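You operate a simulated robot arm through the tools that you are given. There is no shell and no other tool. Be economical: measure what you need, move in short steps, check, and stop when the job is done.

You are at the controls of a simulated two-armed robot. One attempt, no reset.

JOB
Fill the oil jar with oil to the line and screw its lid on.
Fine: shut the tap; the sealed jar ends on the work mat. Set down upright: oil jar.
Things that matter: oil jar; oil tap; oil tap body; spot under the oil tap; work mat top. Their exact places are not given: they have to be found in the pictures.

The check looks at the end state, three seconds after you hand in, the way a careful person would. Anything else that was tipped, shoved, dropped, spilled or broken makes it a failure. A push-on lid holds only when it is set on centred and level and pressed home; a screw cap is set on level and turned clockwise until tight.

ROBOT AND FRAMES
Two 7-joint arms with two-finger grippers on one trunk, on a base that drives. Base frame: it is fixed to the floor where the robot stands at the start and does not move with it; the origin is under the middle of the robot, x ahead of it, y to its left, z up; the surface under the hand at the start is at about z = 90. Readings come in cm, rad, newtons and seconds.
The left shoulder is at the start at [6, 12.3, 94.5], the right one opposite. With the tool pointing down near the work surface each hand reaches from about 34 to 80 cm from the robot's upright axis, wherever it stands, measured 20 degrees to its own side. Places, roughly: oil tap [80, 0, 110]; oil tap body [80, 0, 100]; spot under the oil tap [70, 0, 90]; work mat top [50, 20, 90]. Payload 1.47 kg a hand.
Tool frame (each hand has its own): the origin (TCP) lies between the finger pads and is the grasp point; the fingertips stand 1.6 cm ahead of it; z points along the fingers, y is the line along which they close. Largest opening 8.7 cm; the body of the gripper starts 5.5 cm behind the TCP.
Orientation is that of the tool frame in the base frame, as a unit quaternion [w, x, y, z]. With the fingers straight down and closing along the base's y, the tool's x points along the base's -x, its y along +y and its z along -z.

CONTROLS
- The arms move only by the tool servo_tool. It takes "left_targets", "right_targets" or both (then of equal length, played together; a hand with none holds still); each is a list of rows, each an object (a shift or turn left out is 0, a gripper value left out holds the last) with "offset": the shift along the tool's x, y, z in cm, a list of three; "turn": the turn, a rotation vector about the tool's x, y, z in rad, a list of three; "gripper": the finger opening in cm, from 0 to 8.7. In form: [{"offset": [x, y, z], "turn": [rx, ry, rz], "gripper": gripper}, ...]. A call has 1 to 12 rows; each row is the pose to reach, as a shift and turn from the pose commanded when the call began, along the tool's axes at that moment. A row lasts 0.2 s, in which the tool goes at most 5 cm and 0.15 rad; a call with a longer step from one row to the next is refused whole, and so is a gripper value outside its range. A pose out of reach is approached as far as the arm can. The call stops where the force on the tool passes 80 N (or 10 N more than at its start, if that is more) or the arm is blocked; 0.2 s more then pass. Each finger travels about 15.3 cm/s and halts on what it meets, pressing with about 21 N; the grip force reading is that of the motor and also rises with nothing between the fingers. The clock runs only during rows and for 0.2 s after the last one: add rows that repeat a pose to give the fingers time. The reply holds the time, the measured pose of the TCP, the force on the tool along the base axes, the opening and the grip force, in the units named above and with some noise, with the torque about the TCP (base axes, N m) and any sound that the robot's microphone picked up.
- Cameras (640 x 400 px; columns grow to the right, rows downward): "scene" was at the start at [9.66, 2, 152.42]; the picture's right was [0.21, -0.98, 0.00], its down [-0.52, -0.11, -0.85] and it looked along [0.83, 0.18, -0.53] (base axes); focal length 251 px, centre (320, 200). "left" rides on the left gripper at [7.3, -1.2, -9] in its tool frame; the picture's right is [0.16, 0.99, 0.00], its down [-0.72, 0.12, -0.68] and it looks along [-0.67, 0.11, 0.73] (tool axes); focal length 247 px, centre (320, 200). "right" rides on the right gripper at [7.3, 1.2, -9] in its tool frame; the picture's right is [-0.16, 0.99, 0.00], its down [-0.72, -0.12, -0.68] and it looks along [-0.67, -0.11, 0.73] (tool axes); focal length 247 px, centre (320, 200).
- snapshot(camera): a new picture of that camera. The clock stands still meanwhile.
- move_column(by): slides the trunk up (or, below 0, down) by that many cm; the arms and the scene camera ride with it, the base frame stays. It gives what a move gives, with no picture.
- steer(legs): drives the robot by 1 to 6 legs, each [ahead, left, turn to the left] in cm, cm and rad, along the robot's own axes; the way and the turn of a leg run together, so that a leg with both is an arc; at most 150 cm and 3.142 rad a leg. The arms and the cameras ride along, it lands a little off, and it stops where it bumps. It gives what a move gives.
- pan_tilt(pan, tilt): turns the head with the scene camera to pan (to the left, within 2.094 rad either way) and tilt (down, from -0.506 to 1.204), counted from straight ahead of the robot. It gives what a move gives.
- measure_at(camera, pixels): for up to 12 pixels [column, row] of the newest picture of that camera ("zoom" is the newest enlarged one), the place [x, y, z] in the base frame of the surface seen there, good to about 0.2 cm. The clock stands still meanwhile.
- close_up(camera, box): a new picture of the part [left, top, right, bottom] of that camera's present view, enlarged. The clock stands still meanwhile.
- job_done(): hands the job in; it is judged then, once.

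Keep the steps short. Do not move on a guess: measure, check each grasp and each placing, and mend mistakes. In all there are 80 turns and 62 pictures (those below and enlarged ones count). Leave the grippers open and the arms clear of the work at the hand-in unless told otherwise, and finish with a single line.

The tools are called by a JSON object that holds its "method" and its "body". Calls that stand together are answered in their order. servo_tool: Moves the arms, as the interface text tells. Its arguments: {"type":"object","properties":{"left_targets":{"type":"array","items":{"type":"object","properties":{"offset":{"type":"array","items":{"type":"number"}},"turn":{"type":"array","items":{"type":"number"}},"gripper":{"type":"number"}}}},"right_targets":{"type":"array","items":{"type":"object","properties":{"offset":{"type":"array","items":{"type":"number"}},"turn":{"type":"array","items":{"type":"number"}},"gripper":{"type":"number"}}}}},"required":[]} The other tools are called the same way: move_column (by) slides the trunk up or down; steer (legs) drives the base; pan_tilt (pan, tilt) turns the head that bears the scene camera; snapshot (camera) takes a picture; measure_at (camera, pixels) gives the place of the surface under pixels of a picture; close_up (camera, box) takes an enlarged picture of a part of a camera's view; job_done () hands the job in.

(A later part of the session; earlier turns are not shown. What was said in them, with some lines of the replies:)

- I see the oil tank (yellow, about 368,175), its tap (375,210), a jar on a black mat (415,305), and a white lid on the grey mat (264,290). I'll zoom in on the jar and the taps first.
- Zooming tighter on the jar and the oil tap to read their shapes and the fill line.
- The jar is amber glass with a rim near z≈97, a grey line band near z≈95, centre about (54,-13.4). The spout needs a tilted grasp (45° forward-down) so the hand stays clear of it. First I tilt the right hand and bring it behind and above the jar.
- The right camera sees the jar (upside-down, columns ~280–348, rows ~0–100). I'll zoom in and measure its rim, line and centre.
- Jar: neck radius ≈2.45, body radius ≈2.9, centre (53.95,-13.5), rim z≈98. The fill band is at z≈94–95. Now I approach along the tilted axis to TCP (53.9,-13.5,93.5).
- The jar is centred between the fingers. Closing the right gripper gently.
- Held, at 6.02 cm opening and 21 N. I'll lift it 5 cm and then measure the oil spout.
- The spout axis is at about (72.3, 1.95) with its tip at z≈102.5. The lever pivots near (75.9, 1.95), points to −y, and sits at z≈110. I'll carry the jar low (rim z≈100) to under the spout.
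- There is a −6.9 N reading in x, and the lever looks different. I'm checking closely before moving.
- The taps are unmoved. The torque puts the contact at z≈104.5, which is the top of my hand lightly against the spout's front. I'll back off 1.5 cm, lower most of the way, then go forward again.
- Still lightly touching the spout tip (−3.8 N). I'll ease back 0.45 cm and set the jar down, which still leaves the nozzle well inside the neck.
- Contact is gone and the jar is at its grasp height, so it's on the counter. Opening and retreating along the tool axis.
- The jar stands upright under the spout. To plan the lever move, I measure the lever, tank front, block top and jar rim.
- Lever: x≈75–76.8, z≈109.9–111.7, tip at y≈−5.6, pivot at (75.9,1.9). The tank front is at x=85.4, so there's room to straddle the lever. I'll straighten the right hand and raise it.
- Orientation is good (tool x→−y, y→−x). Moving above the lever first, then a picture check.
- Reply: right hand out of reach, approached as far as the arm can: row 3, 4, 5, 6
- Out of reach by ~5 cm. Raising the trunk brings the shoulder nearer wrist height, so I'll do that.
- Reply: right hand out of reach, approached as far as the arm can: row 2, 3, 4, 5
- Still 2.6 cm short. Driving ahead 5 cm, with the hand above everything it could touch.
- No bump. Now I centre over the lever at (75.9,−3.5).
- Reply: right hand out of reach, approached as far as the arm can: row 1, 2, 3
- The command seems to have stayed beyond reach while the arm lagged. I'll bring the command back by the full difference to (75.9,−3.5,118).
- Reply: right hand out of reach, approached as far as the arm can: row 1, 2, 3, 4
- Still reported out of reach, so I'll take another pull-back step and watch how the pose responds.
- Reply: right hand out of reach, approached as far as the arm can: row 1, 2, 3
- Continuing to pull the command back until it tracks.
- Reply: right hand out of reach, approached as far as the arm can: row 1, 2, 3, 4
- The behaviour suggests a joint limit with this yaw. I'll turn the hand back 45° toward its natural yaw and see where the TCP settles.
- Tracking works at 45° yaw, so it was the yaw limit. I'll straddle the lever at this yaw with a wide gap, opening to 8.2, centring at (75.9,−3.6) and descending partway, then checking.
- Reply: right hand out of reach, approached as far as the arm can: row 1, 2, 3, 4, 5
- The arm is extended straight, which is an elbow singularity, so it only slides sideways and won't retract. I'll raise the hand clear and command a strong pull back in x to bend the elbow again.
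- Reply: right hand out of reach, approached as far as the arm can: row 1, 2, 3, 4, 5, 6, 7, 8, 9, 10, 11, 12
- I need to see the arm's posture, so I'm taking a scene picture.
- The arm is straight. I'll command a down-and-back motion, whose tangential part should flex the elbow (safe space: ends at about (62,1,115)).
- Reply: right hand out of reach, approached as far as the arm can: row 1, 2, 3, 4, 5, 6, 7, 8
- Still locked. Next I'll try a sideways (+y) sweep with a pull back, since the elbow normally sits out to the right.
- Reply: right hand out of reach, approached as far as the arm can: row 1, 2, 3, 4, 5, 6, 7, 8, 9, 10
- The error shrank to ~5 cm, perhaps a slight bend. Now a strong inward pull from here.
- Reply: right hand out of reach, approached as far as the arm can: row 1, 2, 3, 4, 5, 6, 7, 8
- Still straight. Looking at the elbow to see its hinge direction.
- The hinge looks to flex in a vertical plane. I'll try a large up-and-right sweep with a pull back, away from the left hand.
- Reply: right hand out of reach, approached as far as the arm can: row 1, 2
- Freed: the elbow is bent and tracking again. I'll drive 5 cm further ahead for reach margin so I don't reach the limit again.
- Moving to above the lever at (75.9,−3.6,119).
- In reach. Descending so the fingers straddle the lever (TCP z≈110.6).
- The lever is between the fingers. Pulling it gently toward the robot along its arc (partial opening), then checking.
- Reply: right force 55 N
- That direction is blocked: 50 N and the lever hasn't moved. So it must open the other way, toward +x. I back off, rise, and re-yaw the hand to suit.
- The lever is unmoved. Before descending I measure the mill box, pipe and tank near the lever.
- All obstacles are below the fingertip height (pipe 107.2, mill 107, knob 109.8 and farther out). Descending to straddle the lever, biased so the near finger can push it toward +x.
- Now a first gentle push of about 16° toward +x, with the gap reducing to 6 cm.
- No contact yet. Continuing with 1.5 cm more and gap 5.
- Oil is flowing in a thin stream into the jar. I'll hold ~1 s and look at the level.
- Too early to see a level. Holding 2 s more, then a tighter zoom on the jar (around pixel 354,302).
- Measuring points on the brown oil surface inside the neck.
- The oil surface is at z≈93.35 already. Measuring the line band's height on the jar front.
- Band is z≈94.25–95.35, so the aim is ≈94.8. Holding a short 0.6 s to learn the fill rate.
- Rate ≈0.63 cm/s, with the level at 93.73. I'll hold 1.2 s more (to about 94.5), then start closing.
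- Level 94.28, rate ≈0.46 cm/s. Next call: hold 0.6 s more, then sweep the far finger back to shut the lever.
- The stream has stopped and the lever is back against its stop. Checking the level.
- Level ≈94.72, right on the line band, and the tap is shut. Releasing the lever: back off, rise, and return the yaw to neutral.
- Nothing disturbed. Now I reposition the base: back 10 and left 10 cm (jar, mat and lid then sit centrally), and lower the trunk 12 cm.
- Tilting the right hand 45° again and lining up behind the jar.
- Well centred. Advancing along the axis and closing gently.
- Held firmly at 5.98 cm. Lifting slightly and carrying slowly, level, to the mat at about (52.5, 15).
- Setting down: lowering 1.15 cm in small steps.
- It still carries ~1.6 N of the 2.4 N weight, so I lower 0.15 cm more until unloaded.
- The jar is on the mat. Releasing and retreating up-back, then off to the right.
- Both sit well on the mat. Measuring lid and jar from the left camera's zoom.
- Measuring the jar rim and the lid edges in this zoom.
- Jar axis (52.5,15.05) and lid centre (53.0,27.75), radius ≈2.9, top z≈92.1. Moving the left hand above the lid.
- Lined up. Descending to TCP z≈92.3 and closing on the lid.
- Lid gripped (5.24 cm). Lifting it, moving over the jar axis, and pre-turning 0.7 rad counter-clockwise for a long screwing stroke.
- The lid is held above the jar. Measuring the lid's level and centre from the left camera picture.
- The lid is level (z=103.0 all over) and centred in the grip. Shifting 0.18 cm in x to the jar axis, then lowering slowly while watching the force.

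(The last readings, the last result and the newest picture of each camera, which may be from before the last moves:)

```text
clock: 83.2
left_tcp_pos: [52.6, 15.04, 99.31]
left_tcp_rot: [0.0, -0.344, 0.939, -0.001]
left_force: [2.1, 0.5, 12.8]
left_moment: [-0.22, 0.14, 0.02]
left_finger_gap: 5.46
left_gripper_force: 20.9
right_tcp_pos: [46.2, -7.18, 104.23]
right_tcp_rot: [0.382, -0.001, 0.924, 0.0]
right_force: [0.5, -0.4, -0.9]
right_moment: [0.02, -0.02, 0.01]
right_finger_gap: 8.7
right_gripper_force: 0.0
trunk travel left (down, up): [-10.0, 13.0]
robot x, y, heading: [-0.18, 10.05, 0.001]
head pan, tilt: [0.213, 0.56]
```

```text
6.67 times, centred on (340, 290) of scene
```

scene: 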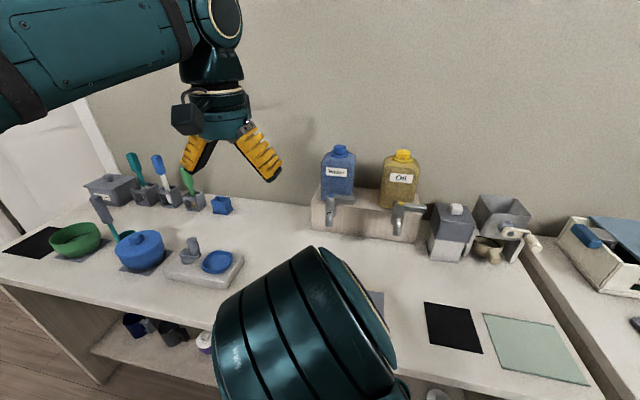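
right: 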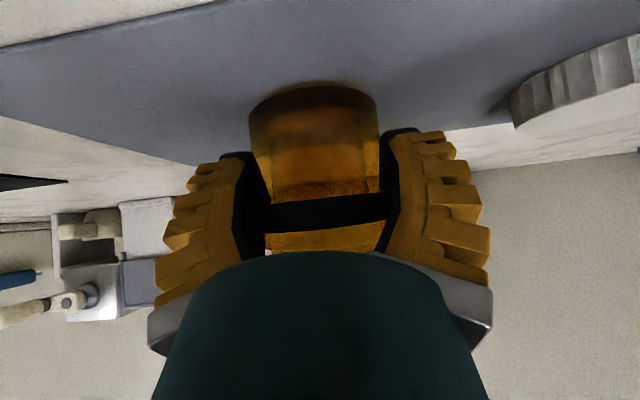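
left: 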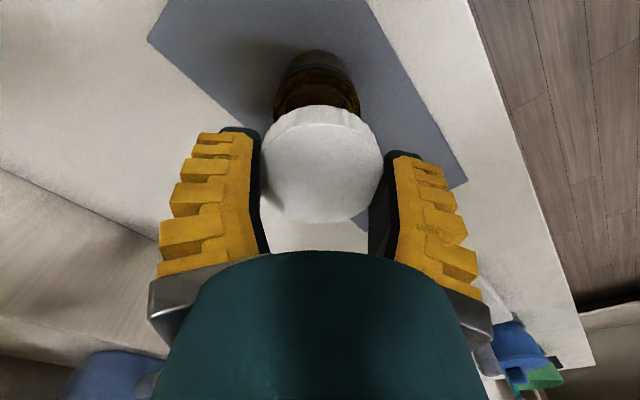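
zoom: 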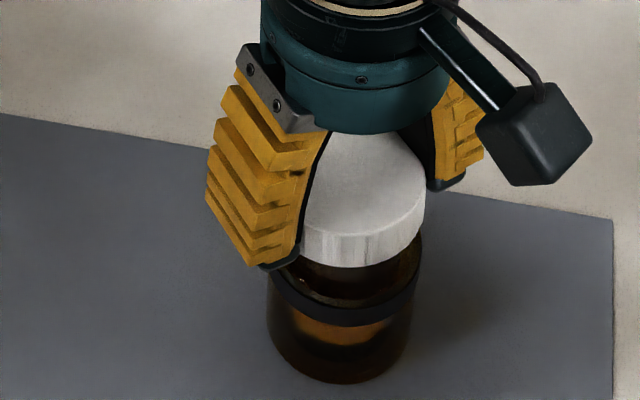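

Contact at 12.8 N, slightly off-centre (contact on the −x,−y side). Checking the lid's level and position.

{"method": "measure_at", "body": {"camera": "zoom", "pixels": [[360, 150], [360, 180], [360, 215], [330, 215], [395, 200], [410, 190], [330, 170], [390, 160], [350, 262], [310, 240], [405, 240], [345, 250]]}}

{"method": "snapshot", "body": {"camera": "left"}}

{"method": "measure_at", "body": {"camera": "left", "pixels": [[320, 170], [268, 170], [374, 170], [320, 132], [320, 217], [290, 200], [350, 200], [290, 145], [350, 145], [320, 115]]}}

```text
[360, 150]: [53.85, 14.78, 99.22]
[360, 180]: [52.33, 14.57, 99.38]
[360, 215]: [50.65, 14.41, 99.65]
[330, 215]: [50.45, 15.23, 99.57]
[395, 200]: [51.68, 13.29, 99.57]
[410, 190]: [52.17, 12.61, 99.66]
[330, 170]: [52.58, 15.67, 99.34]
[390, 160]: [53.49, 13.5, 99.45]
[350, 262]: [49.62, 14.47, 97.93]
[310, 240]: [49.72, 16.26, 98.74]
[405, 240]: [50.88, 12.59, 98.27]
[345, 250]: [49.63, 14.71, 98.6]
```

```text
10 pictures are left
```

left: 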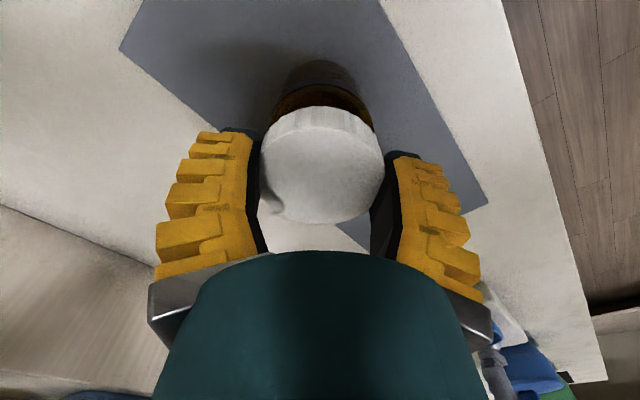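

```text
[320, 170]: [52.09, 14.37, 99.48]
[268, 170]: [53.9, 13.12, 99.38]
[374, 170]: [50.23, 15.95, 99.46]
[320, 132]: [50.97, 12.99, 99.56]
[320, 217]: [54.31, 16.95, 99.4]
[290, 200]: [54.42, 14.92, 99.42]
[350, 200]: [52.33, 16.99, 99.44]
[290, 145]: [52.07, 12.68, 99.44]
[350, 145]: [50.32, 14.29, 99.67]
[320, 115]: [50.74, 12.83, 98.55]
```

The lid's −x,−y edge is resting on the rim and has tipped up ~3°, so the lid is a bit too far toward +x,+y. I lift 0.6, shift 0.3 that way (tool +x), and lower again.

{"method": "servo_tool", "body": {"left_targets": [{"offset": [0, 0, -0.6]}, {"offset": [0.3, 0, -0.6]}, {"offset": [0.3, 0, -0.6]}, {"offset": [0.3, 0, -0.3]}, {"offset": [0.3, 0, 0]}, {"offset": [0.3, 0, 0]}]}}

```text
clock: 84.6
left_tcp_pos: [52.34, 14.78, 99.48]
left_tcp_rot: [0.001, -0.343, 0.939, 0.0]
left_force: [1.5, 0.9, 10.5]
left_moment: [0.16, -0.24, -0.01]
left_finger_gap: 5.58
left_gripper_force: 21.8
right_tcp_pos: [46.25, -7.14, 104.18]
right_tcp_rot: [0.384, 0.0, 0.923, 0.0]
right_force: [-0.3, 0.1, 0.5]
right_moment: [-0.02, 0.0, 0.0]
right_finger_gap: 8.71
right_gripper_force: 0.1
trunk travel left (down, up): [-10.0, 13.0]
robot x, y, heading: [-0.2, 10.13, 0.003]
head pan, tilt: [0.213, 0.56]
```

Now the contact is on the opposite side, so the centre is about halfway, and the lid bottom is already ~0.4 below the rim. I'll shift back 0.13, then open so the lid settles level on the thread, and look.

{"method": "servo_tool", "body": {"left_targets": [{"offset": [0, 0, -0.4]}, {"offset": [-0.14, 0, -0.4]}, {"offset": [-0.14, 0, -0.1]}, {"offset": [-0.14, 0, -0.1], "gripper": 5.7}, {"offset": [-0.14, 0, -0.1], "gripper": 6.3}, {"offset": [-0.14, 0, -0.1], "gripper": 7}, {"offset": [-0.14, 0, -0.1], "gripper": 7}]}}

{"method": "snapshot", "body": {"camera": "left"}}

{"method": "measure_at", "body": {"camera": "left", "pixels": [[320, 170], [268, 170], [374, 170], [320, 132], [320, 217], [290, 200], [350, 200], [290, 145], [350, 145], [320, 222]]}}

```text
clock: 86.2
left_tcp_pos: [52.63, 14.93, 99.53]
left_tcp_rot: [0.0, -0.343, 0.939, 0.0]
left_force: [-0.8, -0.1, -0.3]
left_moment: [-0.01, -0.02, -0.02]
left_finger_gap: 7.31
left_gripper_force: 1.9
right_tcp_pos: [46.21, -7.09, 104.2]
right_tcp_rot: [0.383, 0.0, 0.924, -0.001]
right_force: [-0.4, 0.2, 0.8]
right_moment: [-0.01, -0.02, 0.01]
right_finger_gap: 8.72
right_gripper_force: 0.1
trunk travel left (down, up): [-10.0, 13.0]
robot x, y, heading: [-0.27, 10.45, -0.002]
head pan, tilt: [0.213, 0.56]
```

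```text
9 pictures are left
```

left: 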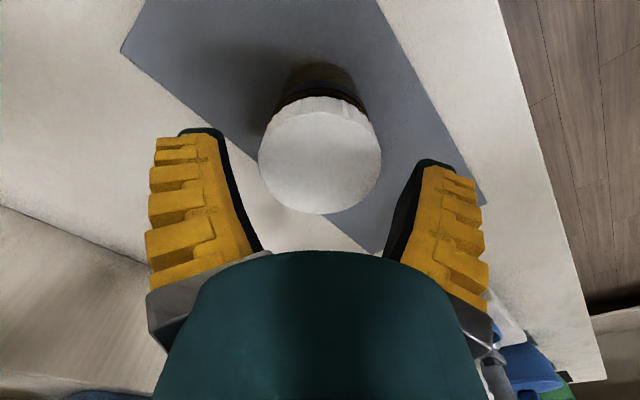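

```text
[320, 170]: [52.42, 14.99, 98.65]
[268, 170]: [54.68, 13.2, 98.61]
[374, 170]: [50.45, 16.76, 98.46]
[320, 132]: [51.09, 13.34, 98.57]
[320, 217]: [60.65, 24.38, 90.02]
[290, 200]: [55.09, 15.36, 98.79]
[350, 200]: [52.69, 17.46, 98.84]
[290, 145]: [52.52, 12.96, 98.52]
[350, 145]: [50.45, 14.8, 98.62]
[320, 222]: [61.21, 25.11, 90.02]
```

The lid dropped onto the neck: top z≈98.6, nearly level, centred at (52.5,15.0). I regrip it lower and turn clockwise 1.4 rad with slight downward pressure.

{"method": "servo_tool", "body": {"left_targets": [{"offset": [0.05, 0, 0.5]}, {"offset": [0.05, 0, 0.9]}, {"offset": [0.05, 0, 0.9], "gripper": 6}, {"offset": [0.05, 0, 0.9], "gripper": 5}, {"offset": [0.05, 0, 0.9], "gripper": 4.6}, {"offset": [0.05, 0, 0.9], "gripper": 4.6}]}}

{"method": "servo_tool", "body": {"left_targets": [{"offset": [0, 0, 0.15], "turn": [0, 0, 0.13]}, {"offset": [0, 0, 0.2], "turn": [0, 0, 0.26]}, {"offset": [0, 0, 0.2], "turn": [0, 0, 0.39]}, {"offset": [0, 0, 0.22], "turn": [0, 0, 0.52]}, {"offset": [0, 0, 0.22], "turn": [0, 0, 0.65]}, {"offset": [0, 0, 0.24], "turn": [0, 0, 0.78]}, {"offset": [0, 0, 0.24], "turn": [0, 0, 0.91]}, {"offset": [0, 0, 0.26], "turn": [0, 0, 1.04]}, {"offset": [0, 0, 0.26], "turn": [0, 0, 1.17]}, {"offset": [0, 0, 0.28], "turn": [0, 0, 1.3]}, {"offset": [0, 0, 0.28], "turn": [0, 0, 1.4]}]}}

```text
clock: 87.6
left_tcp_pos: [52.52, 14.93, 98.7]
left_tcp_rot: [0.0, -0.343, 0.939, 0.0]
left_force: [1.7, -0.4, 2.1]
left_moment: [0.01, -0.01, 0.04]
left_finger_gap: 5.33
left_gripper_force: 20.8
right_tcp_pos: [46.25, -7.22, 104.3]
right_tcp_rot: [0.383, -0.001, 0.924, 0.0]
right_force: [0.2, 0.4, 0.5]
right_moment: [0.01, 0.02, -0.02]
right_finger_gap: 8.7
right_gripper_force: 0.0
trunk travel left (down, up): [-10.0, 13.0]
robot x, y, heading: [-0.3, 10.0, 0.0]
head pan, tilt: [0.213, 0.56]
```

```text
clock: 90.0
left_tcp_pos: [52.6, 14.86, 98.31]
left_tcp_rot: [0.0, 0.343, 0.939, 0.002]
left_force: [2.2, -0.7, 14.6]
left_moment: [-0.04, -0.04, 0.01]
left_finger_gap: 5.51
left_gripper_force: 20.8
right_tcp_pos: [46.28, -7.13, 104.24]
right_tcp_rot: [0.382, -0.001, 0.924, 0.0]
right_force: [-0.1, -0.1, -0.6]
right_moment: [-0.03, -0.03, 0.02]
right_finger_gap: 8.7
right_gripper_force: 0.0
trunk travel left (down, up): [-10.0, 13.0]
robot x, y, heading: [-0.29, 10.28, -0.001]
head pan, tilt: [0.213, 0.56]
```

The stroke completed with low torque. Now release, turn back, regrip, and take a second stroke.

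{"method": "servo_tool", "body": {"left_targets": [{"offset": [0, 0, -0.25], "gripper": 6.5}, {"offset": [0, 0, -0.25], "gripper": 7.2}, {"offset": [0, 0, -0.25], "turn": [0, 0, -0.14]}, {"offset": [0, 0, -0.25], "turn": [0, 0, -0.28]}, {"offset": [0, 0, -0.25], "turn": [0, 0, -0.42]}, {"offset": [0, 0, -0.25], "turn": [0, 0, -0.56]}, {"offset": [0, 0, -0.25], "turn": [0, 0, -0.7]}, {"offset": [0, 0, -0.25], "turn": [0, 0, -0.84]}, {"offset": [0, 0, -0.25], "turn": [0, 0, -0.98]}, {"offset": [0, 0, -0.25], "turn": [0, 0, -1.12]}, {"offset": [0, 0, -0.25], "turn": [0, 0, -1.26]}, {"offset": [0, 0, -0.25], "turn": [0, 0, -1.4]}]}}

{"method": "close_up", "body": {"camera": "left", "box": [220, 40, 420, 230]}}

{"method": "measure_at", "body": {"camera": "zoom", "pixels": [[320, 200], [250, 250], [390, 250], [250, 330], [390, 330], [320, 330], [320, 270]]}}

```text
clock: 92.6
left_tcp_pos: [52.4, 14.92, 98.61]
left_tcp_rot: [-0.001, -0.345, 0.939, -0.001]
left_force: [0.2, -0.1, 0.1]
left_moment: [0.0, 0.04, 0.05]
left_finger_gap: 7.5
left_gripper_force: 2.1
right_tcp_pos: [46.35, -7.11, 104.25]
right_tcp_rot: [0.383, 0.0, 0.924, 0.0]
right_force: [-0.7, 0.2, -0.1]
right_moment: [0.02, -0.01, 0.03]
right_finger_gap: 8.7
right_gripper_force: 0.2
trunk travel left (down, up): [-10.0, 13.0]
robot x, y, heading: [-0.64, 10.1, -0.003]
head pan, tilt: [0.213, 0.56]
```

```text
2.11 times, centred on (320, 135) of left
```

zoom: 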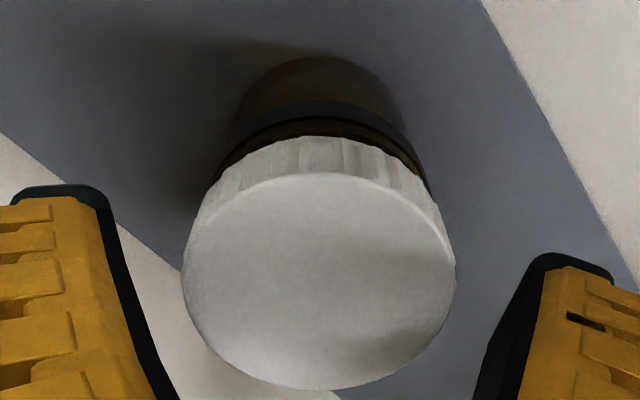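

```text
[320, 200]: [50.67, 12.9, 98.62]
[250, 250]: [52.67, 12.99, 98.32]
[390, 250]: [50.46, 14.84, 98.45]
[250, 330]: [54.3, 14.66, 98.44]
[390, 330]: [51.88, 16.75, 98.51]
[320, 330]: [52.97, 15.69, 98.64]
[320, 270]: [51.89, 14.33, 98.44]
```

The lid is level at z≈98.5. Second clockwise stroke: close, then turn 1.4 rad with gentle pressure.

{"method": "servo_tool", "body": {"left_targets": [{"gripper": 5.4}, {"gripper": 4.4}, {"offset": [0, 0, 0.1], "turn": [0, 0, 0.14], "gripper": 4.2}, {"offset": [0, 0, 0.25], "turn": [0, 0, 0.28]}, {"offset": [0, 0, 0.27], "turn": [0, 0, 0.42]}, {"offset": [0, 0, 0.29], "turn": [0, 0, 0.56]}, {"offset": [0, 0, 0.31], "turn": [0, 0, 0.7]}, {"offset": [0, 0, 0.33], "turn": [0, 0, 0.84]}, {"offset": [0, 0, 0.35], "turn": [0, 0, 0.98]}, {"offset": [0, 0, 0.37], "turn": [0, 0, 1.12]}, {"offset": [0, 0, 0.39], "turn": [0, 0, 1.26]}, {"offset": [0, 0, 0.4], "turn": [0, 0, 1.4]}]}}

```text
clock: 95.2
left_tcp_pos: [52.45, 14.92, 98.26]
left_tcp_rot: [0.0, 0.344, 0.939, 0.0]
left_force: [2.3, -2.7, 13.0]
left_moment: [-0.08, 0.07, 0.05]
left_finger_gap: 5.51
left_gripper_force: 20.3
right_tcp_pos: [46.2, -7.15, 104.25]
right_tcp_rot: [0.382, -0.001, 0.924, 0.001]
right_force: [-0.3, -0.2, -0.6]
right_moment: [-0.02, 0.0, -0.01]
right_finger_gap: 8.7
right_gripper_force: 0.0
trunk travel left (down, up): [-10.0, 13.0]
robot x, y, heading: [-0.46, 10.37, 0.005]
head pan, tilt: [0.213, 0.56]
```

Torque is still low. Testing attachment with a gentle 0.6 cm lift while gripping.

{"method": "servo_tool", "body": {"left_targets": [{"offset": [0, 0, -0.4]}, {"offset": [0, 0, -0.7]}, {"offset": [0, 0, -1.0]}, {"offset": [0, 0, -1.0]}, {"offset": [0, 0, -1.0]}]}}

{"method": "close_up", "body": {"camera": "scene", "box": [310, 260, 370, 320]}}

```text
clock: 96.4
left_tcp_pos: [52.54, 14.93, 99.17]
left_tcp_rot: [0.0, 0.343, 0.939, 0.0]
left_force: [-0.1, -0.3, -2.1]
left_moment: [-0.02, 0.0, 0.01]
left_finger_gap: 5.4
left_gripper_force: 20.8
right_tcp_pos: [46.24, -7.19, 104.14]
right_tcp_rot: [0.383, -0.001, 0.924, 0.0]
right_force: [0.0, -0.3, 0.2]
right_moment: [0.02, 0.06, 0.03]
right_finger_gap: 8.71
right_gripper_force: 0.1
trunk travel left (down, up): [-10.0, 13.0]
robot x, y, heading: [-0.31, 9.84, -0.001]
head pan, tilt: [0.213, 0.56]
```

```text
6.67 times, centred on (340, 290) of scene
```

zoom: 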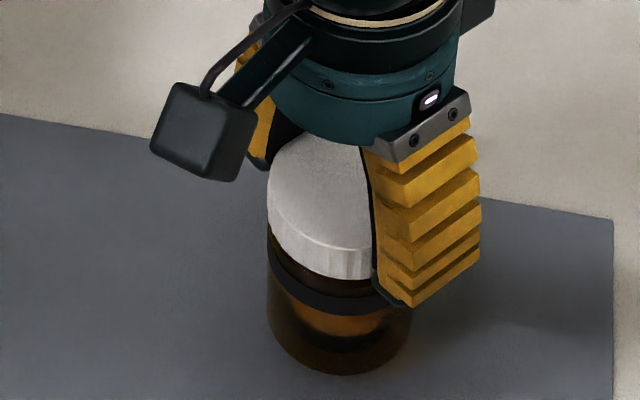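

The jar lifts with the lid (−2.1 N), so the thread has engaged, but on the mat the jar may just have spun along. I'll tighten in the air with the right hand holding the jar body. First I lift it 8 cm with the left hand and flatten the right hand's tilt.

{"method": "servo_tool", "body": {"left_targets": [{"offset": [0, 0, -2]}, {"offset": [0, 0, -4]}, {"offset": [0, 0, -6]}, {"offset": [0, 0, -8]}, {"offset": [0, 0, -8]}], "right_targets": [{"turn": [0, -0.131, 0]}, {"turn": [0, -0.262, 0]}, {"turn": [0, -0.393, 0]}, {"turn": [0, -0.524, 0]}, {"turn": [0, -0.524, 0]}]}}

{"method": "servo_tool", "body": {"right_targets": [{"turn": [-0.126, 0, -0.034]}, {"turn": [-0.253, 0, -0.068]}, {"turn": [-0.379, 0, -0.102]}, {"turn": [-0.505, 0, -0.135]}, {"turn": [-0.632, 0, -0.169]}, {"turn": [-0.758, 0, -0.203]}, {"turn": [-0.758, 0, -0.203]}]}}

```text
clock: 97.6
left_tcp_pos: [52.36, 14.97, 107.29]
left_tcp_rot: [0.0, 0.343, 0.939, 0.0]
left_force: [1.1, 0.1, -1.4]
left_moment: [0.01, 0.0, -0.01]
left_finger_gap: 5.39
left_gripper_force: 20.8
right_tcp_pos: [51.56, -6.66, 104.27]
right_tcp_rot: [0.609, 0.0, 0.793, 0.001]
right_force: [-0.2, 0.4, 0.3]
right_moment: [0.01, -0.01, 0.0]
right_finger_gap: 8.71
right_gripper_force: 0.0
right hand out of reach, approached as far as the arm can: row 1, 2, 3, 4, 5
trunk travel left (down, up): [-10.0, 13.0]
robot x, y, heading: [-0.48, 10.04, -0.002]
head pan, tilt: [0.213, 0.56]
```

```text
clock: 99.2
left_tcp_pos: [52.49, 14.92, 107.21]
left_tcp_rot: [0.0, 0.342, 0.94, 0.001]
left_force: [-0.1, 0.4, -1.8]
left_moment: [0.0, -0.03, 0.03]
left_finger_gap: 5.33
left_gripper_force: 20.4
right_tcp_pos: [51.7, -6.77, 104.27]
right_tcp_rot: [0.563, -0.304, 0.732, 0.234]
right_force: [-0.2, 0.9, -0.4]
right_moment: [0.03, 0.01, 0.01]
right_finger_gap: 8.72
right_gripper_force: 0.1
trunk travel left (down, up): [-10.0, 13.0]
robot x, y, heading: [-0.12, 10.15, 0.001]
head pan, tilt: [0.213, 0.56]
```

The right hand is near its close-in limit. I'll carry the jar 9 cm forward with the left hand (to about (61.5,15)) and bring the right hand to its pre-grasp, pointing diagonally at the jar.

{"method": "servo_tool", "body": {"left_targets": [{"offset": [-2.3, 1.93, 0]}, {"offset": [-4.6, 3.87, 0]}, {"offset": [-6.9, 5.8, 0]}, {"offset": [-6.9, 5.8, 0]}, {"offset": [-6.9, 5.8, 0]}, {"offset": [-6.9, 5.8, 0]}, {"offset": [-6.9, 5.8, 0]}], "right_targets": [{}, {}, {"offset": [-0.9, 2.1, 2.5]}, {"offset": [-1.8, 4.2, 5.1]}, {"offset": [-2.7, 6.3, 7.6]}, {"offset": [-3.63, 8.43, 10.14]}, {"offset": [-3.63, 8.43, 10.14]}]}}

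{"method": "snapshot", "body": {"camera": "right"}}

```text
clock: 100.8
left_tcp_pos: [61.28, 15.0, 107.1]
left_tcp_rot: [0.0, 0.343, 0.939, 0.0]
left_force: [-0.4, -0.8, -2.0]
left_moment: [-0.04, -0.01, 0.0]
left_finger_gap: 5.31
left_gripper_force: 20.9
right_tcp_pos: [53.38, 7.03, 105.09]
right_tcp_rot: [0.562, -0.303, 0.733, 0.232]
right_force: [-0.5, -0.2, 0.7]
right_moment: [0.0, 0.02, -0.01]
right_finger_gap: 8.69
right_gripper_force: 0.0
trunk travel left (down, up): [-10.0, 13.0]
robot x, y, heading: [-0.59, 10.04, -0.003]
head pan, tilt: [0.213, 0.56]
```

```text
6 pictures are left
```

right: 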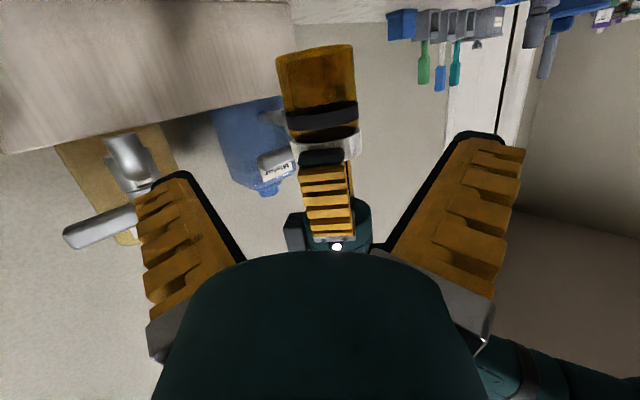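

Nice view: the jar hangs centred in front of the right hand. I turn the left hand back 1.4 rad (jar turns along), both to start a fresh stroke and to clear its fingers from my right hand's top, then advance the right hand and grip the body.

{"method": "servo_tool", "body": {"left_targets": [{"turn": [0, 0, -0.14]}, {"turn": [0, 0, -0.28]}, {"turn": [0, 0, -0.42]}, {"turn": [0, 0, -0.56]}, {"turn": [0, 0, -0.7]}, {"turn": [0, 0, -0.84]}, {"turn": [0, 0, -0.98]}, {"turn": [0, 0, -1.12]}, {"turn": [0, 0, -1.26]}, {"turn": [0, 0, -1.4]}, {"turn": [0, 0, -1.4]}]}}

{"method": "servo_tool", "body": {"right_targets": [{"offset": [0.5, 0, 3]}, {"offset": [0.5, 0, 6]}, {"offset": [0.5, 0, 8.5]}, {"offset": [0.5, 0, 10.3]}, {"offset": [0.5, 0, 11.2]}, {"offset": [0.5, 0, 11.2]}, {"offset": [0.5, 0, 11.2], "gripper": 7}, {"offset": [0.5, 0, 11.2], "gripper": 6.2}, {"offset": [0.5, 0, 11.2], "gripper": 5.2}, {"offset": [0.5, 0, 11.2], "gripper": 5}, {"offset": [0.5, 0, 11.2], "gripper": 5}]}}

{"method": "close_up", "body": {"camera": "scene", "box": [270, 160, 430, 310]}}

```text
clock: 103.2
left_tcp_pos: [61.53, 14.96, 107.14]
left_tcp_rot: [0.001, -0.344, 0.939, 0.0]
left_force: [0.0, 1.3, -1.3]
left_moment: [-0.01, -0.01, 0.02]
left_finger_gap: 5.25
left_gripper_force: 20.8
right_tcp_pos: [53.47, 6.95, 105.05]
right_tcp_rot: [0.562, -0.304, 0.733, 0.233]
right_force: [0.0, 0.2, 0.2]
right_moment: [-0.02, -0.01, -0.02]
right_finger_gap: 8.72
right_gripper_force: 0.0
trunk travel left (down, up): [-10.0, 13.0]
robot x, y, heading: [-0.21, 10.03, -0.0]
head pan, tilt: [0.213, 0.56]
```

```text
clock: 105.6
left_tcp_pos: [61.49, 15.04, 107.19]
left_tcp_rot: [0.001, -0.344, 0.939, 0.0]
left_force: [0.1, 1.1, -2.2]
left_moment: [0.03, -0.03, 0.03]
left_finger_gap: 5.23
left_gripper_force: 21.3
right_tcp_pos: [61.03, 14.45, 101.67]
right_tcp_rot: [0.563, -0.303, 0.733, 0.233]
right_force: [0.0, -1.4, 0.1]
right_moment: [0.09, 0.04, 0.0]
right_finger_gap: 5.4
right_gripper_force: 21.2
trunk travel left (down, up): [-10.0, 13.0]
robot x, y, heading: [-0.32, 9.72, -0.0]
head pan, tilt: [0.213, 0.56]
```

```text
2.67 times, centred on (350, 235) of scene
```

zoom: 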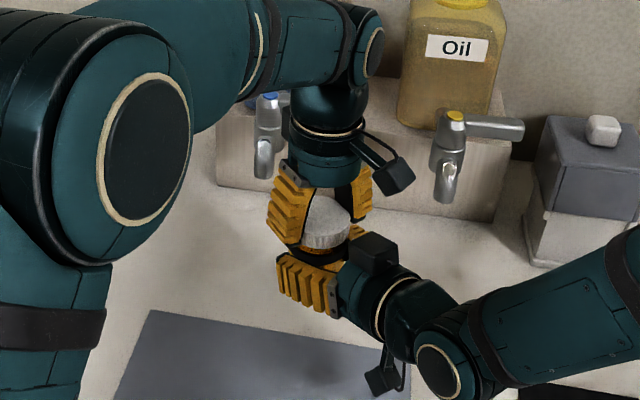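

The right hand holds the jar body. Now turning the lid clockwise 1.0 rad with the left hand, watching the torque.

{"method": "servo_tool", "body": {"left_targets": [{"turn": [0, 0, 0.13]}, {"turn": [0, 0, 0.26]}, {"offset": [0, 0, 0.03], "turn": [0, 0, 0.39]}, {"offset": [0, 0, 0.03], "turn": [0, 0, 0.52]}, {"offset": [0, 0, 0.05], "turn": [0, 0, 0.65]}, {"offset": [0, 0, 0.05], "turn": [0, 0, 0.78]}, {"offset": [0, 0, 0.05], "turn": [0, 0, 0.91]}]}}

```text
clock: 107.2
left_tcp_pos: [61.55, 14.98, 107.07]
left_tcp_rot: [0.0, 0.106, 0.994, 0.001]
left_force: [1.3, 7.2, 2.4]
left_moment: [0.11, 0.06, 0.01]
left_finger_gap: 5.26
left_gripper_force: 20.9
right_tcp_pos: [61.02, 14.48, 101.75]
right_tcp_rot: [0.561, -0.304, 0.733, 0.233]
right_force: [-1.4, -7.5, -1.9]
right_moment: [0.28, -0.02, -0.09]
right_finger_gap: 5.43
right_gripper_force: 20.6
trunk travel left (down, up): [-10.0, 13.0]
robot x, y, heading: [-0.01, 9.84, 0.001]
head pan, tilt: [0.213, 0.56]
```

Torque is still low: the lid is either threading freely or slipping. Another regrip stroke with the jar held: open, turn back 1.1, close, turn 1.26 rad.

{"method": "servo_tool", "body": {"left_targets": [{"gripper": 6}, {"gripper": 7}, {"turn": [0, 0, -0.14], "gripper": 7}, {"turn": [0, 0, -0.28]}, {"turn": [0, 0, -0.42]}, {"turn": [0, 0, -0.56]}, {"turn": [0, 0, -0.7]}, {"turn": [0, 0, -0.84]}, {"turn": [0, 0, -0.98]}, {"turn": [0, 0, -1.12]}, {"turn": [0, 0, -1.12], "gripper": 5.2}, {"turn": [0, 0, -1.12], "gripper": 4.2}]}}

{"method": "servo_tool", "body": {"left_targets": [{"gripper": 4}, {"gripper": 4}, {"turn": [0, 0, 0.14]}, {"turn": [0, 0, 0.28]}, {"turn": [0, 0, 0.42]}, {"turn": [0, 0, 0.56]}, {"turn": [0, 0, 0.7]}, {"turn": [0, 0, 0.84]}, {"turn": [0, 0, 0.98]}, {"turn": [0, 0, 1.12]}, {"turn": [0, 0, 1.26]}]}}

```text
clock: 109.8
left_tcp_pos: [61.66, 14.92, 106.98]
left_tcp_rot: [0.0, -0.44, 0.898, 0.0]
left_force: [-0.1, 0.3, 1.1]
left_moment: [-0.02, 0.03, 0.02]
left_finger_gap: 5.33
left_gripper_force: 21.4
right_tcp_pos: [60.78, 14.46, 101.72]
right_tcp_rot: [0.563, -0.303, 0.733, 0.233]
right_force: [0.4, 0.3, -1.9]
right_moment: [0.02, 0.01, -0.01]
right_finger_gap: 5.27
right_gripper_force: 21.3
trunk travel left (down, up): [-10.0, 13.0]
robot x, y, heading: [-0.2, 10.04, 0.003]
head pan, tilt: [0.213, 0.56]
```

```text
clock: 112.2
left_tcp_pos: [61.54, 14.89, 107.03]
left_tcp_rot: [-0.001, 0.176, 0.984, 0.0]
left_force: [-1.3, 3.3, -1.1]
left_moment: [0.14, 0.14, 0.02]
left_finger_gap: 4.93
left_gripper_force: 21.0
right_tcp_pos: [60.98, 14.53, 101.72]
right_tcp_rot: [0.563, -0.304, 0.732, 0.234]
right_force: [1.7, -2.6, -0.9]
right_moment: [0.05, -0.01, -0.05]
right_finger_gap: 5.83
right_gripper_force: 5.8
trunk travel left (down, up): [-10.0, 13.0]
robot x, y, heading: [-0.34, 9.69, 0.001]
head pan, tilt: [0.213, 0.56]
```

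The right-hand grip reading changed (5.83 cm, 5.8 N), so I look before going on.

{"method": "close_up", "body": {"camera": "scene", "box": [310, 200, 390, 270]}}

{"method": "measure_at", "body": {"camera": "zoom", "pixels": [[290, 170], [290, 190], [320, 180], [270, 185], [310, 200], [300, 150], [270, 165], [330, 165], [285, 230], [285, 250]]}}

```text
5.71 times, centred on (350, 235) of scene
```

zoom: 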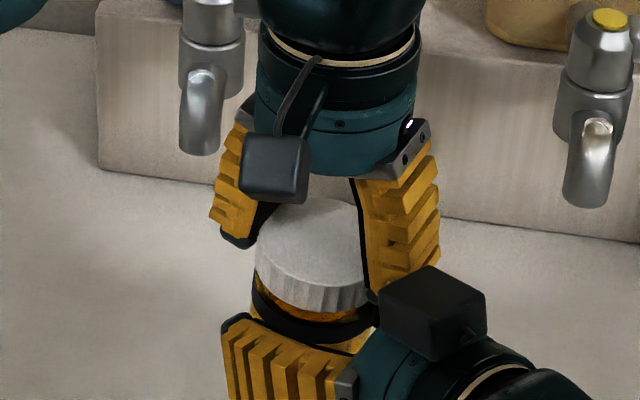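

```text
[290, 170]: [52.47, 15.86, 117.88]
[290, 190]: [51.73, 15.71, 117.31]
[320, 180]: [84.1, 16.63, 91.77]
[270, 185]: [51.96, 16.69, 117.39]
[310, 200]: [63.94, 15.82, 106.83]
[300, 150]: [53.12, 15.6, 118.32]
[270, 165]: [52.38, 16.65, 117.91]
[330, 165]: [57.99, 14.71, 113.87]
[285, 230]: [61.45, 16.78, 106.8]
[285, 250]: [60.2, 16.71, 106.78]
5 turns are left
```

Lid level, jar upright between both hands. Five turns remain, so I do one more tightening stroke with a firm right grip.

{"method": "servo_tool", "body": {"left_targets": [{"gripper": 6}, {"gripper": 7}, {"turn": [0, 0, -0.14], "gripper": 7}, {"turn": [0, 0, -0.28]}, {"turn": [0, 0, -0.42]}, {"turn": [0, 0, -0.56]}, {"turn": [0, 0, -0.7]}, {"turn": [0, 0, -0.84]}, {"turn": [0, 0, -0.98]}, {"turn": [0, 0, -1.12]}, {"turn": [0, 0, -1.26], "gripper": 5.2}, {"turn": [0, 0, -1.26], "gripper": 4}], "right_targets": [{"gripper": 4}, {"gripper": 4}, {"gripper": 4}, {"gripper": 4}, {"gripper": 4}, {"gripper": 4}, {"gripper": 4}, {"gripper": 4}, {"gripper": 4}, {"gripper": 4}, {"gripper": 4}, {"gripper": 4}]}}

{"method": "servo_tool", "body": {"left_targets": [{"gripper": 4}, {"gripper": 4}, {"turn": [0, 0, 0.14]}, {"turn": [0, 0, 0.28]}, {"turn": [0, 0, 0.42]}, {"turn": [0, 0, 0.56]}, {"turn": [0, 0, 0.7]}, {"turn": [0, 0, 0.84]}, {"turn": [0, 0, 0.98]}, {"turn": [0, 0, 1.12]}, {"turn": [0, 0, 1.26]}]}}

```text
clock: 114.8
left_tcp_pos: [61.49, 14.74, 107.12]
left_tcp_rot: [0.0, -0.441, 0.898, 0.0]
left_force: [-0.4, -0.6, 2.3]
left_moment: [-0.04, -0.08, -0.02]
left_finger_gap: 4.62
left_gripper_force: 5.0
right_tcp_pos: [60.96, 14.47, 101.67]
right_tcp_rot: [0.562, -0.304, 0.733, 0.234]
right_force: [0.7, -0.2, -3.3]
right_moment: [0.0, 0.16, 0.03]
right_finger_gap: 5.26
right_gripper_force: 20.9
trunk travel left (down, up): [-10.0, 13.0]
robot x, y, heading: [-0.37, 10.45, 0.002]
head pan, tilt: [0.213, 0.56]
```

```text
clock: 117.2
left_tcp_pos: [61.48, 15.0, 107.04]
left_tcp_rot: [0.0, 0.174, 0.985, 0.0]
left_force: [-0.3, -0.3, -0.5]
left_moment: [-0.02, -0.02, -0.03]
left_finger_gap: 4.56
left_gripper_force: 3.7
right_tcp_pos: [60.99, 14.47, 101.84]
right_tcp_rot: [0.563, -0.304, 0.732, 0.234]
right_force: [-0.3, -0.6, 0.8]
right_moment: [0.04, 0.01, 0.03]
right_finger_gap: 5.07
right_gripper_force: 20.8
trunk travel left (down, up): [-10.0, 13.0]
robot x, y, heading: [-0.41, 10.17, -0.001]
head pan, tilt: [0.213, 0.56]
4 turns are left
```

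The left grip reads empty and the right's load vanished, so I must look at once.

{"method": "snapshot", "body": {"camera": "right"}}

{"method": "snapshot", "body": {"camera": "scene"}}

{"method": "measure_at", "body": {"camera": "scene", "pixels": [[345, 240], [345, 245], [350, 245], [350, 250], [345, 255], [350, 258], [340, 250], [345, 262]]}}

```text
3 pictures are left
```

right: 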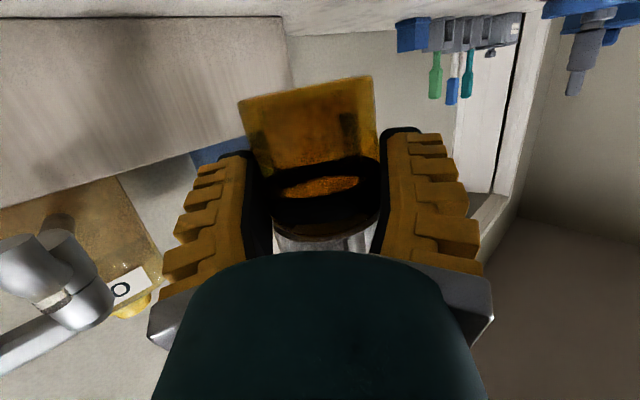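

```text
2 pictures are left
```

scene: 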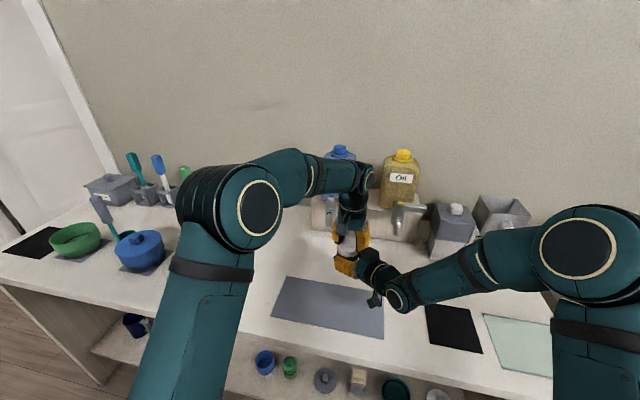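

```text
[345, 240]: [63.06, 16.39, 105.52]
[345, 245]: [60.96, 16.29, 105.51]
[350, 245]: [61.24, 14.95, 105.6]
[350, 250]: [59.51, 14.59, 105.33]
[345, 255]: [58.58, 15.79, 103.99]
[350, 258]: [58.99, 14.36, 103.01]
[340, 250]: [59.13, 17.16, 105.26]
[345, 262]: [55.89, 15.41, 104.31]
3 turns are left
```

The sealed jar is still in the right hand, but it has slid down ~1.4 cm (lid top z≈105.5). Now the left hand opens, turns back, lowers 1.45 cm, regrips the lid and gives it another clockwise turn.

{"method": "servo_tool", "body": {"left_targets": [{"gripper": 6}, {"gripper": 7.2}, {"turn": [0, 0, -0.145], "gripper": 7.2}, {"turn": [0, 0, -0.29]}, {"turn": [0, 0, -0.435]}, {"turn": [0, 0, -0.58]}, {"turn": [0, 0, -0.725]}, {"turn": [0, 0, -0.87]}, {"turn": [0, 0, -1.015]}, {"offset": [0, 0, 0.7], "turn": [0, 0, -1.05]}, {"offset": [0, 0, 1.4], "turn": [0, 0, -1.05]}, {"offset": [0, 0, 1.45], "turn": [0, 0, -1.05]}]}}

{"method": "servo_tool", "body": {"left_targets": [{"gripper": 5.4}, {"gripper": 4.4}, {"gripper": 4}, {"gripper": 4}, {"turn": [0, 0, 0.14]}, {"turn": [0, 0, 0.28]}, {"turn": [0, 0, 0.42]}, {"turn": [0, 0, 0.56]}, {"turn": [0, 0, 0.7]}, {"turn": [0, 0, 0.84]}, {"turn": [0, 0, 0.84]}]}}

{"method": "close_up", "body": {"camera": "scene", "box": [310, 200, 390, 290]}}

{"method": "measure_at", "body": {"camera": "zoom", "pixels": [[280, 180], [280, 200], [300, 190], [270, 215], [290, 215], [280, 235], [270, 250], [290, 250], [260, 300], [280, 320], [300, 205], [310, 215]]}}

```text
clock: 119.8
left_tcp_pos: [61.54, 14.9, 105.57]
left_tcp_rot: [0.0, -0.344, 0.939, 0.0]
left_force: [-0.2, 0.4, -0.2]
left_moment: [0.02, 0.0, -0.01]
left_finger_gap: 7.53
left_gripper_force: 1.7
right_tcp_pos: [60.94, 14.53, 101.75]
right_tcp_rot: [0.562, -0.304, 0.733, 0.233]
right_force: [0.0, -0.2, 0.3]
right_moment: [-0.01, 0.01, 0.0]
right_finger_gap: 5.04
right_gripper_force: 20.6
trunk travel left (down, up): [-10.0, 13.0]
robot x, y, heading: [-0.34, 10.08, -0.001]
head pan, tilt: [0.213, 0.56]
```

```text
clock: 122.2
left_tcp_pos: [61.48, 14.91, 105.59]
left_tcp_rot: [0.001, 0.071, 0.997, 0.0]
left_force: [1.7, 9.9, 1.6]
left_moment: [-0.47, -0.07, -0.09]
left_finger_gap: 5.87
left_gripper_force: 14.8
right_tcp_pos: [60.77, 14.51, 101.7]
right_tcp_rot: [0.562, -0.305, 0.733, 0.234]
right_force: [-0.6, -9.3, -3.4]
right_moment: [0.44, -0.18, 0.81]
right_finger_gap: 5.04
right_gripper_force: 21.0
trunk travel left (down, up): [-10.0, 13.0]
robot x, y, heading: [-0.58, 9.57, -0.002]
head pan, tilt: [0.213, 0.56]
```

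```text
4.44 times, centred on (350, 245) of scene
```

zoom: 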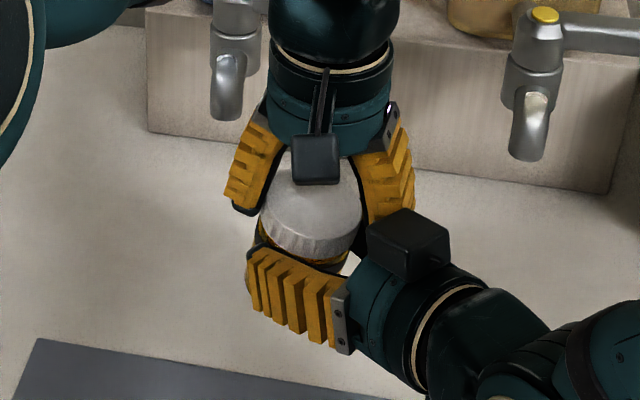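

```text
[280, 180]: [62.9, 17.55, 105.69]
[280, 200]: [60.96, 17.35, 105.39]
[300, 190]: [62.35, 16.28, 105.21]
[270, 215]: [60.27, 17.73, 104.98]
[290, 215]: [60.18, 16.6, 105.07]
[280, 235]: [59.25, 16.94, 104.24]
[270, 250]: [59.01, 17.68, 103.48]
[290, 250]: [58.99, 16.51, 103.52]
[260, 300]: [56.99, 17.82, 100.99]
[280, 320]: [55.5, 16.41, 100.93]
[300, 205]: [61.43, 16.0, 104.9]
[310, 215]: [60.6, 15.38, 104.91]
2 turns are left
```

The right wrist felt 0.8 N·m, so the lid is now tight. Two turns remain. In this block the right hand releases and backs off. The left hand then carries the jar to the mat at about (53,18), lowers it, releases and rises.

{"method": "servo_tool", "body": {"right_targets": [{"gripper": 5.6}, {"gripper": 6.6}, {"gripper": 8.7}, {"gripper": 8.7}, {"offset": [0, 0, -3]}, {"offset": [0.5, 0, -7]}, {"offset": [1, 0, -11]}, {"offset": [1.9, -3.5, -14.4]}, {"offset": [2.8, -7, -17.8]}, {"offset": [3.7, -10.4, -21.1]}, {"offset": [3.7, -10.4, -21.1]}]}}

{"method": "servo_tool", "body": {"left_targets": [{"offset": [1.0, 0.2, 0]}, {"offset": [2.5, 0.5, 0]}, {"offset": [4, 0.8, 0]}, {"offset": [5.5, 1.1, 0]}, {"offset": [7, 1.4, 0]}, {"offset": [8.2, 1.65, 0]}, {"offset": [8.84, 1.78, 0]}, {"offset": [8.84, 1.78, 0]}]}}

{"method": "servo_tool", "body": {"left_targets": [{"offset": [0, 0, 1.2]}, {"offset": [0, 0, 2.6]}, {"offset": [0, 0, 4]}, {"offset": [0, 0, 5.2]}, {"offset": [0, 0, 6]}, {"offset": [0, 0, 6.4]}, {"offset": [0, 0, 6.7]}, {"offset": [0, 0, 6.95]}, {"offset": [0, 0, 7.2]}, {"offset": [0, 0, 7.2]}]}}

{"method": "servo_tool", "body": {"left_targets": [{"offset": [0, 0, -0.12]}, {"offset": [0, 0, -0.12], "gripper": 5.8}, {"offset": [0, 0, -0.12], "gripper": 6.8}, {"offset": [0, 0, -0.12], "gripper": 8.7}, {"offset": [0, 0, -0.12], "gripper": 8.7}, {"offset": [0, 0, -1.5]}, {"offset": [0, 0, -4]}, {"offset": [0, 0, -8]}, {"offset": [0, 0, -12]}, {"offset": [0, 0, -16]}, {"offset": [0, 0, -20]}, {"offset": [0, 0, -20]}]}}

{"method": "close_up", "body": {"camera": "left", "box": [160, 0, 480, 200]}}

```text
clock: 124.6
left_tcp_pos: [61.4, 15.03, 105.56]
left_tcp_rot: [0.0, 0.07, 0.998, 0.0]
left_force: [0.3, 0.2, 0.6]
left_moment: [-0.02, 0.0, 0.0]
left_finger_gap: 4.6
left_gripper_force: 3.9
right_tcp_pos: [53.4, -7.82, 103.73]
right_tcp_rot: [0.562, -0.304, 0.733, 0.233]
right_force: [0.7, -0.3, 0.0]
right_moment: [0.0, 0.02, 0.02]
right_finger_gap: 8.7
right_gripper_force: 0.1
trunk travel left (down, up): [-10.0, 13.0]
robot x, y, heading: [-0.3, 10.04, -0.001]
head pan, tilt: [0.213, 0.56]
```

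```text
clock: 126.4
left_tcp_pos: [53.04, 17.9, 105.74]
left_tcp_rot: [0.0, 0.069, 0.998, 0.001]
left_force: [0.5, 0.5, -0.5]
left_moment: [0.01, -0.01, 0.0]
left_finger_gap: 4.58
left_gripper_force: 4.0
right_tcp_pos: [53.44, -7.81, 103.67]
right_tcp_rot: [0.562, -0.303, 0.733, 0.233]
right_force: [0.0, 0.6, -0.8]
right_moment: [0.0, 0.01, 0.02]
right_finger_gap: 8.69
right_gripper_force: 0.0
trunk travel left (down, up): [-10.0, 13.0]
robot x, y, heading: [-0.02, 10.07, 0.003]
head pan, tilt: [0.213, 0.56]
```

```text
clock: 128.6
left_tcp_pos: [53.05, 17.9, 98.54]
left_tcp_rot: [-0.001, 0.07, 0.998, 0.0]
left_force: [0.3, 0.1, -0.5]
left_moment: [-0.01, 0.04, 0.03]
left_finger_gap: 4.6
left_gripper_force: 3.9
right_tcp_pos: [53.45, -7.83, 103.71]
right_tcp_rot: [0.562, -0.305, 0.733, 0.234]
right_force: [0.4, 0.1, 0.8]
right_moment: [-0.01, -0.03, -0.02]
right_finger_gap: 8.71
right_gripper_force: 0.1
trunk travel left (down, up): [-10.0, 13.0]
robot x, y, heading: [-0.27, 10.03, 0.006]
head pan, tilt: [0.213, 0.56]
```

```text
clock: 131.2
left_tcp_pos: [53.05, 17.95, 118.56]
left_tcp_rot: [0.0, 0.071, 0.997, 0.0]
left_force: [0.0, -0.5, -0.7]
left_moment: [-0.01, -0.01, -0.03]
left_finger_gap: 8.7
left_gripper_force: 0.0
right_tcp_pos: [53.45, -7.88, 103.74]
right_tcp_rot: [0.562, -0.304, 0.733, 0.233]
right_force: [0.1, 1.2, 0.4]
right_moment: [0.0, 0.03, 0.0]
right_finger_gap: 8.7
right_gripper_force: 0.1
trunk travel left (down, up): [-10.0, 13.0]
robot x, y, heading: [-1.03, 10.01, -0.001]
head pan, tilt: [0.213, 0.56]
```

```text
2.00 times, centred on (320, 100) of left
1 turns are left
```

zoom: 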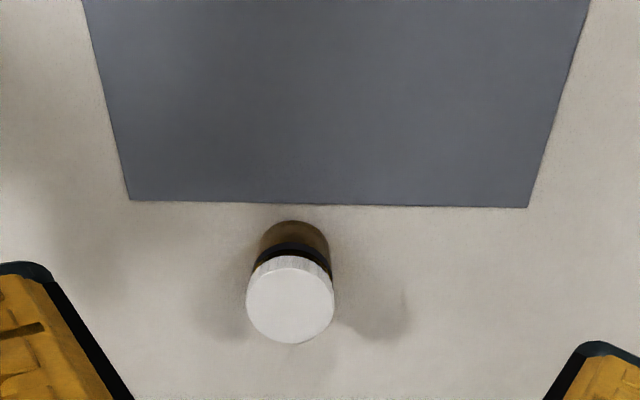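

The lid slipped out of the left fingers and the jar dropped back onto the counter: upright and lidded, but just behind the mat at about (63.3,16). This is the last turn. I grip the body with the left hand from above, carry it 10 cm to the mat, release, rise and hand in.

{"method": "servo_tool", "body": {"left_targets": [{"offset": [-3.4, -0.2, 0], "gripper": 8.7}, {"offset": [-6.8, -0.4, 0]}, {"offset": [-10.24, -0.61, 0]}, {"offset": [-10.24, -0.61, 4.5]}, {"offset": [-10.24, -0.61, 9]}, {"offset": [-10.24, -0.61, 13]}, {"offset": [-10.24, -0.61, 16.5]}, {"offset": [-10.24, -0.61, 19.5]}, {"offset": [-10.24, -0.61, 21.5]}, {"offset": [-10.24, -0.61, 23]}, {"offset": [-10.24, -0.61, 24.15]}, {"offset": [-10.24, -0.61, 24.15]}]}}

{"method": "servo_tool", "body": {"left_targets": [{"gripper": 7.6}, {"gripper": 6.8}, {"gripper": 6}, {"gripper": 5}, {"gripper": 4.5}, {"gripper": 4.5}, {"offset": [0, 0, -0.4]}, {"offset": [0, 0, -0.8]}, {"offset": [0, 0, -1.2]}, {"offset": [0, 0, -1.2]}]}}

{"method": "servo_tool", "body": {"left_targets": [{"offset": [1, -0.04, 0]}, {"offset": [2.5, -0.1, 0]}, {"offset": [4, -0.17, 0]}, {"offset": [5.5, -0.23, 0]}, {"offset": [7, -0.3, 0]}, {"offset": [8.5, -0.36, 0]}, {"offset": [9.5, -0.4, 0]}, {"offset": [10.14, -0.43, 0]}, {"offset": [10.14, -0.43, 0]}]}}

{"method": "servo_tool", "body": {"left_targets": [{"offset": [0, 0, 0.4]}, {"offset": [0, 0, 0.8]}, {"offset": [0, 0, 1.0]}, {"offset": [0, 0, 1.05]}, {"offset": [0, 0, 1.05], "gripper": 6.2}, {"offset": [0, 0, 1.05], "gripper": 7.4}, {"offset": [0, 0, 1.05], "gripper": 8.7}, {"offset": [0, 0, 1.05], "gripper": 8.7}, {"offset": [0, 0, -2]}, {"offset": [0, 0, -6.5]}, {"offset": [0, 0, -11]}, {"offset": [0, 0, -15.5]}]}}

{"method": "job_done", "body": {}}

```text
clock: 133.8
left_tcp_pos: [63.15, 16.02, 94.43]
left_tcp_rot: [0.0, 0.068, 0.998, -0.001]
left_force: [1.4, 2.0, 4.0]
left_moment: [0.07, -0.02, 0.03]
left_finger_gap: 8.78
left_gripper_force: 0.0
right_tcp_pos: [53.39, -7.75, 103.75]
right_tcp_rot: [0.563, -0.303, 0.733, 0.233]
right_force: [-0.8, 1.1, -0.2]
right_moment: [-0.01, 0.0, -0.02]
right_finger_gap: 8.7
right_gripper_force: 0.1
trunk travel left (down, up): [-10.0, 13.0]
robot x, y, heading: [-0.4, 10.27, 0.005]
head pan, tilt: [0.213, 0.56]
```

```text
clock: 136.0
left_tcp_pos: [63.0, 15.84, 95.53]
left_tcp_rot: [-0.002, 0.07, 0.998, 0.0]
left_force: [1.0, -0.4, -2.4]
left_moment: [0.01, 0.02, 0.0]
left_finger_gap: 6.54
left_gripper_force: 20.8
right_tcp_pos: [53.52, -7.86, 103.75]
right_tcp_rot: [0.562, -0.304, 0.732, 0.234]
right_force: [-0.5, -0.2, 0.7]
right_moment: [-0.03, 0.0, -0.01]
right_finger_gap: 8.7
right_gripper_force: 0.0
trunk travel left (down, up): [-10.0, 13.0]
robot x, y, heading: [-0.25, 10.1, 0.0]
head pan, tilt: [0.213, 0.56]
```

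```text
clock: 138.0
left_tcp_pos: [52.93, 16.81, 95.32]
left_tcp_rot: [0.0, 0.07, 0.998, 0.0]
left_force: [-0.5, 0.0, -2.1]
left_moment: [-0.01, 0.03, -0.01]
left_finger_gap: 6.51
left_gripper_force: 21.1
right_tcp_pos: [53.45, -7.89, 103.72]
right_tcp_rot: [0.562, -0.304, 0.733, 0.233]
right_force: [-0.2, 0.6, 0.0]
right_moment: [-0.02, 0.01, -0.03]
right_finger_gap: 8.71
right_gripper_force: 0.1
trunk travel left (down, up): [-10.0, 13.0]
robot x, y, heading: [-0.64, 10.15, 0.0]
head pan, tilt: [0.213, 0.56]
```

```text
clock: 140.6
left_tcp_pos: [52.81, 16.95, 111.14]
left_tcp_rot: [0.0, 0.071, 0.998, 0.0]
left_force: [-0.6, -0.2, -0.3]
left_moment: [0.0, 0.03, -0.01]
left_finger_gap: 8.66
left_gripper_force: 0.1
right_tcp_pos: [53.47, -7.8, 103.68]
right_tcp_rot: [0.562, -0.304, 0.733, 0.233]
right_force: [-0.3, 0.1, 0.1]
right_moment: [0.0, -0.02, -0.01]
right_finger_gap: 8.71
right_gripper_force: 0.1
trunk travel left (down, up): [-10.0, 13.0]
robot x, y, heading: [-0.41, 9.65, 0.001]
head pan, tilt: [0.213, 0.56]
```

```text
The job is handed in.
```

Handed in: the oil jar was filled to the line, its lid was screwed on and the tap was shut, but during tightening the jar slipped and dropped about 7 cm onto the counter (it landed upright with the lid on), and I had no turn left to photograph it after carrying it to the work mat at about (53, 17).
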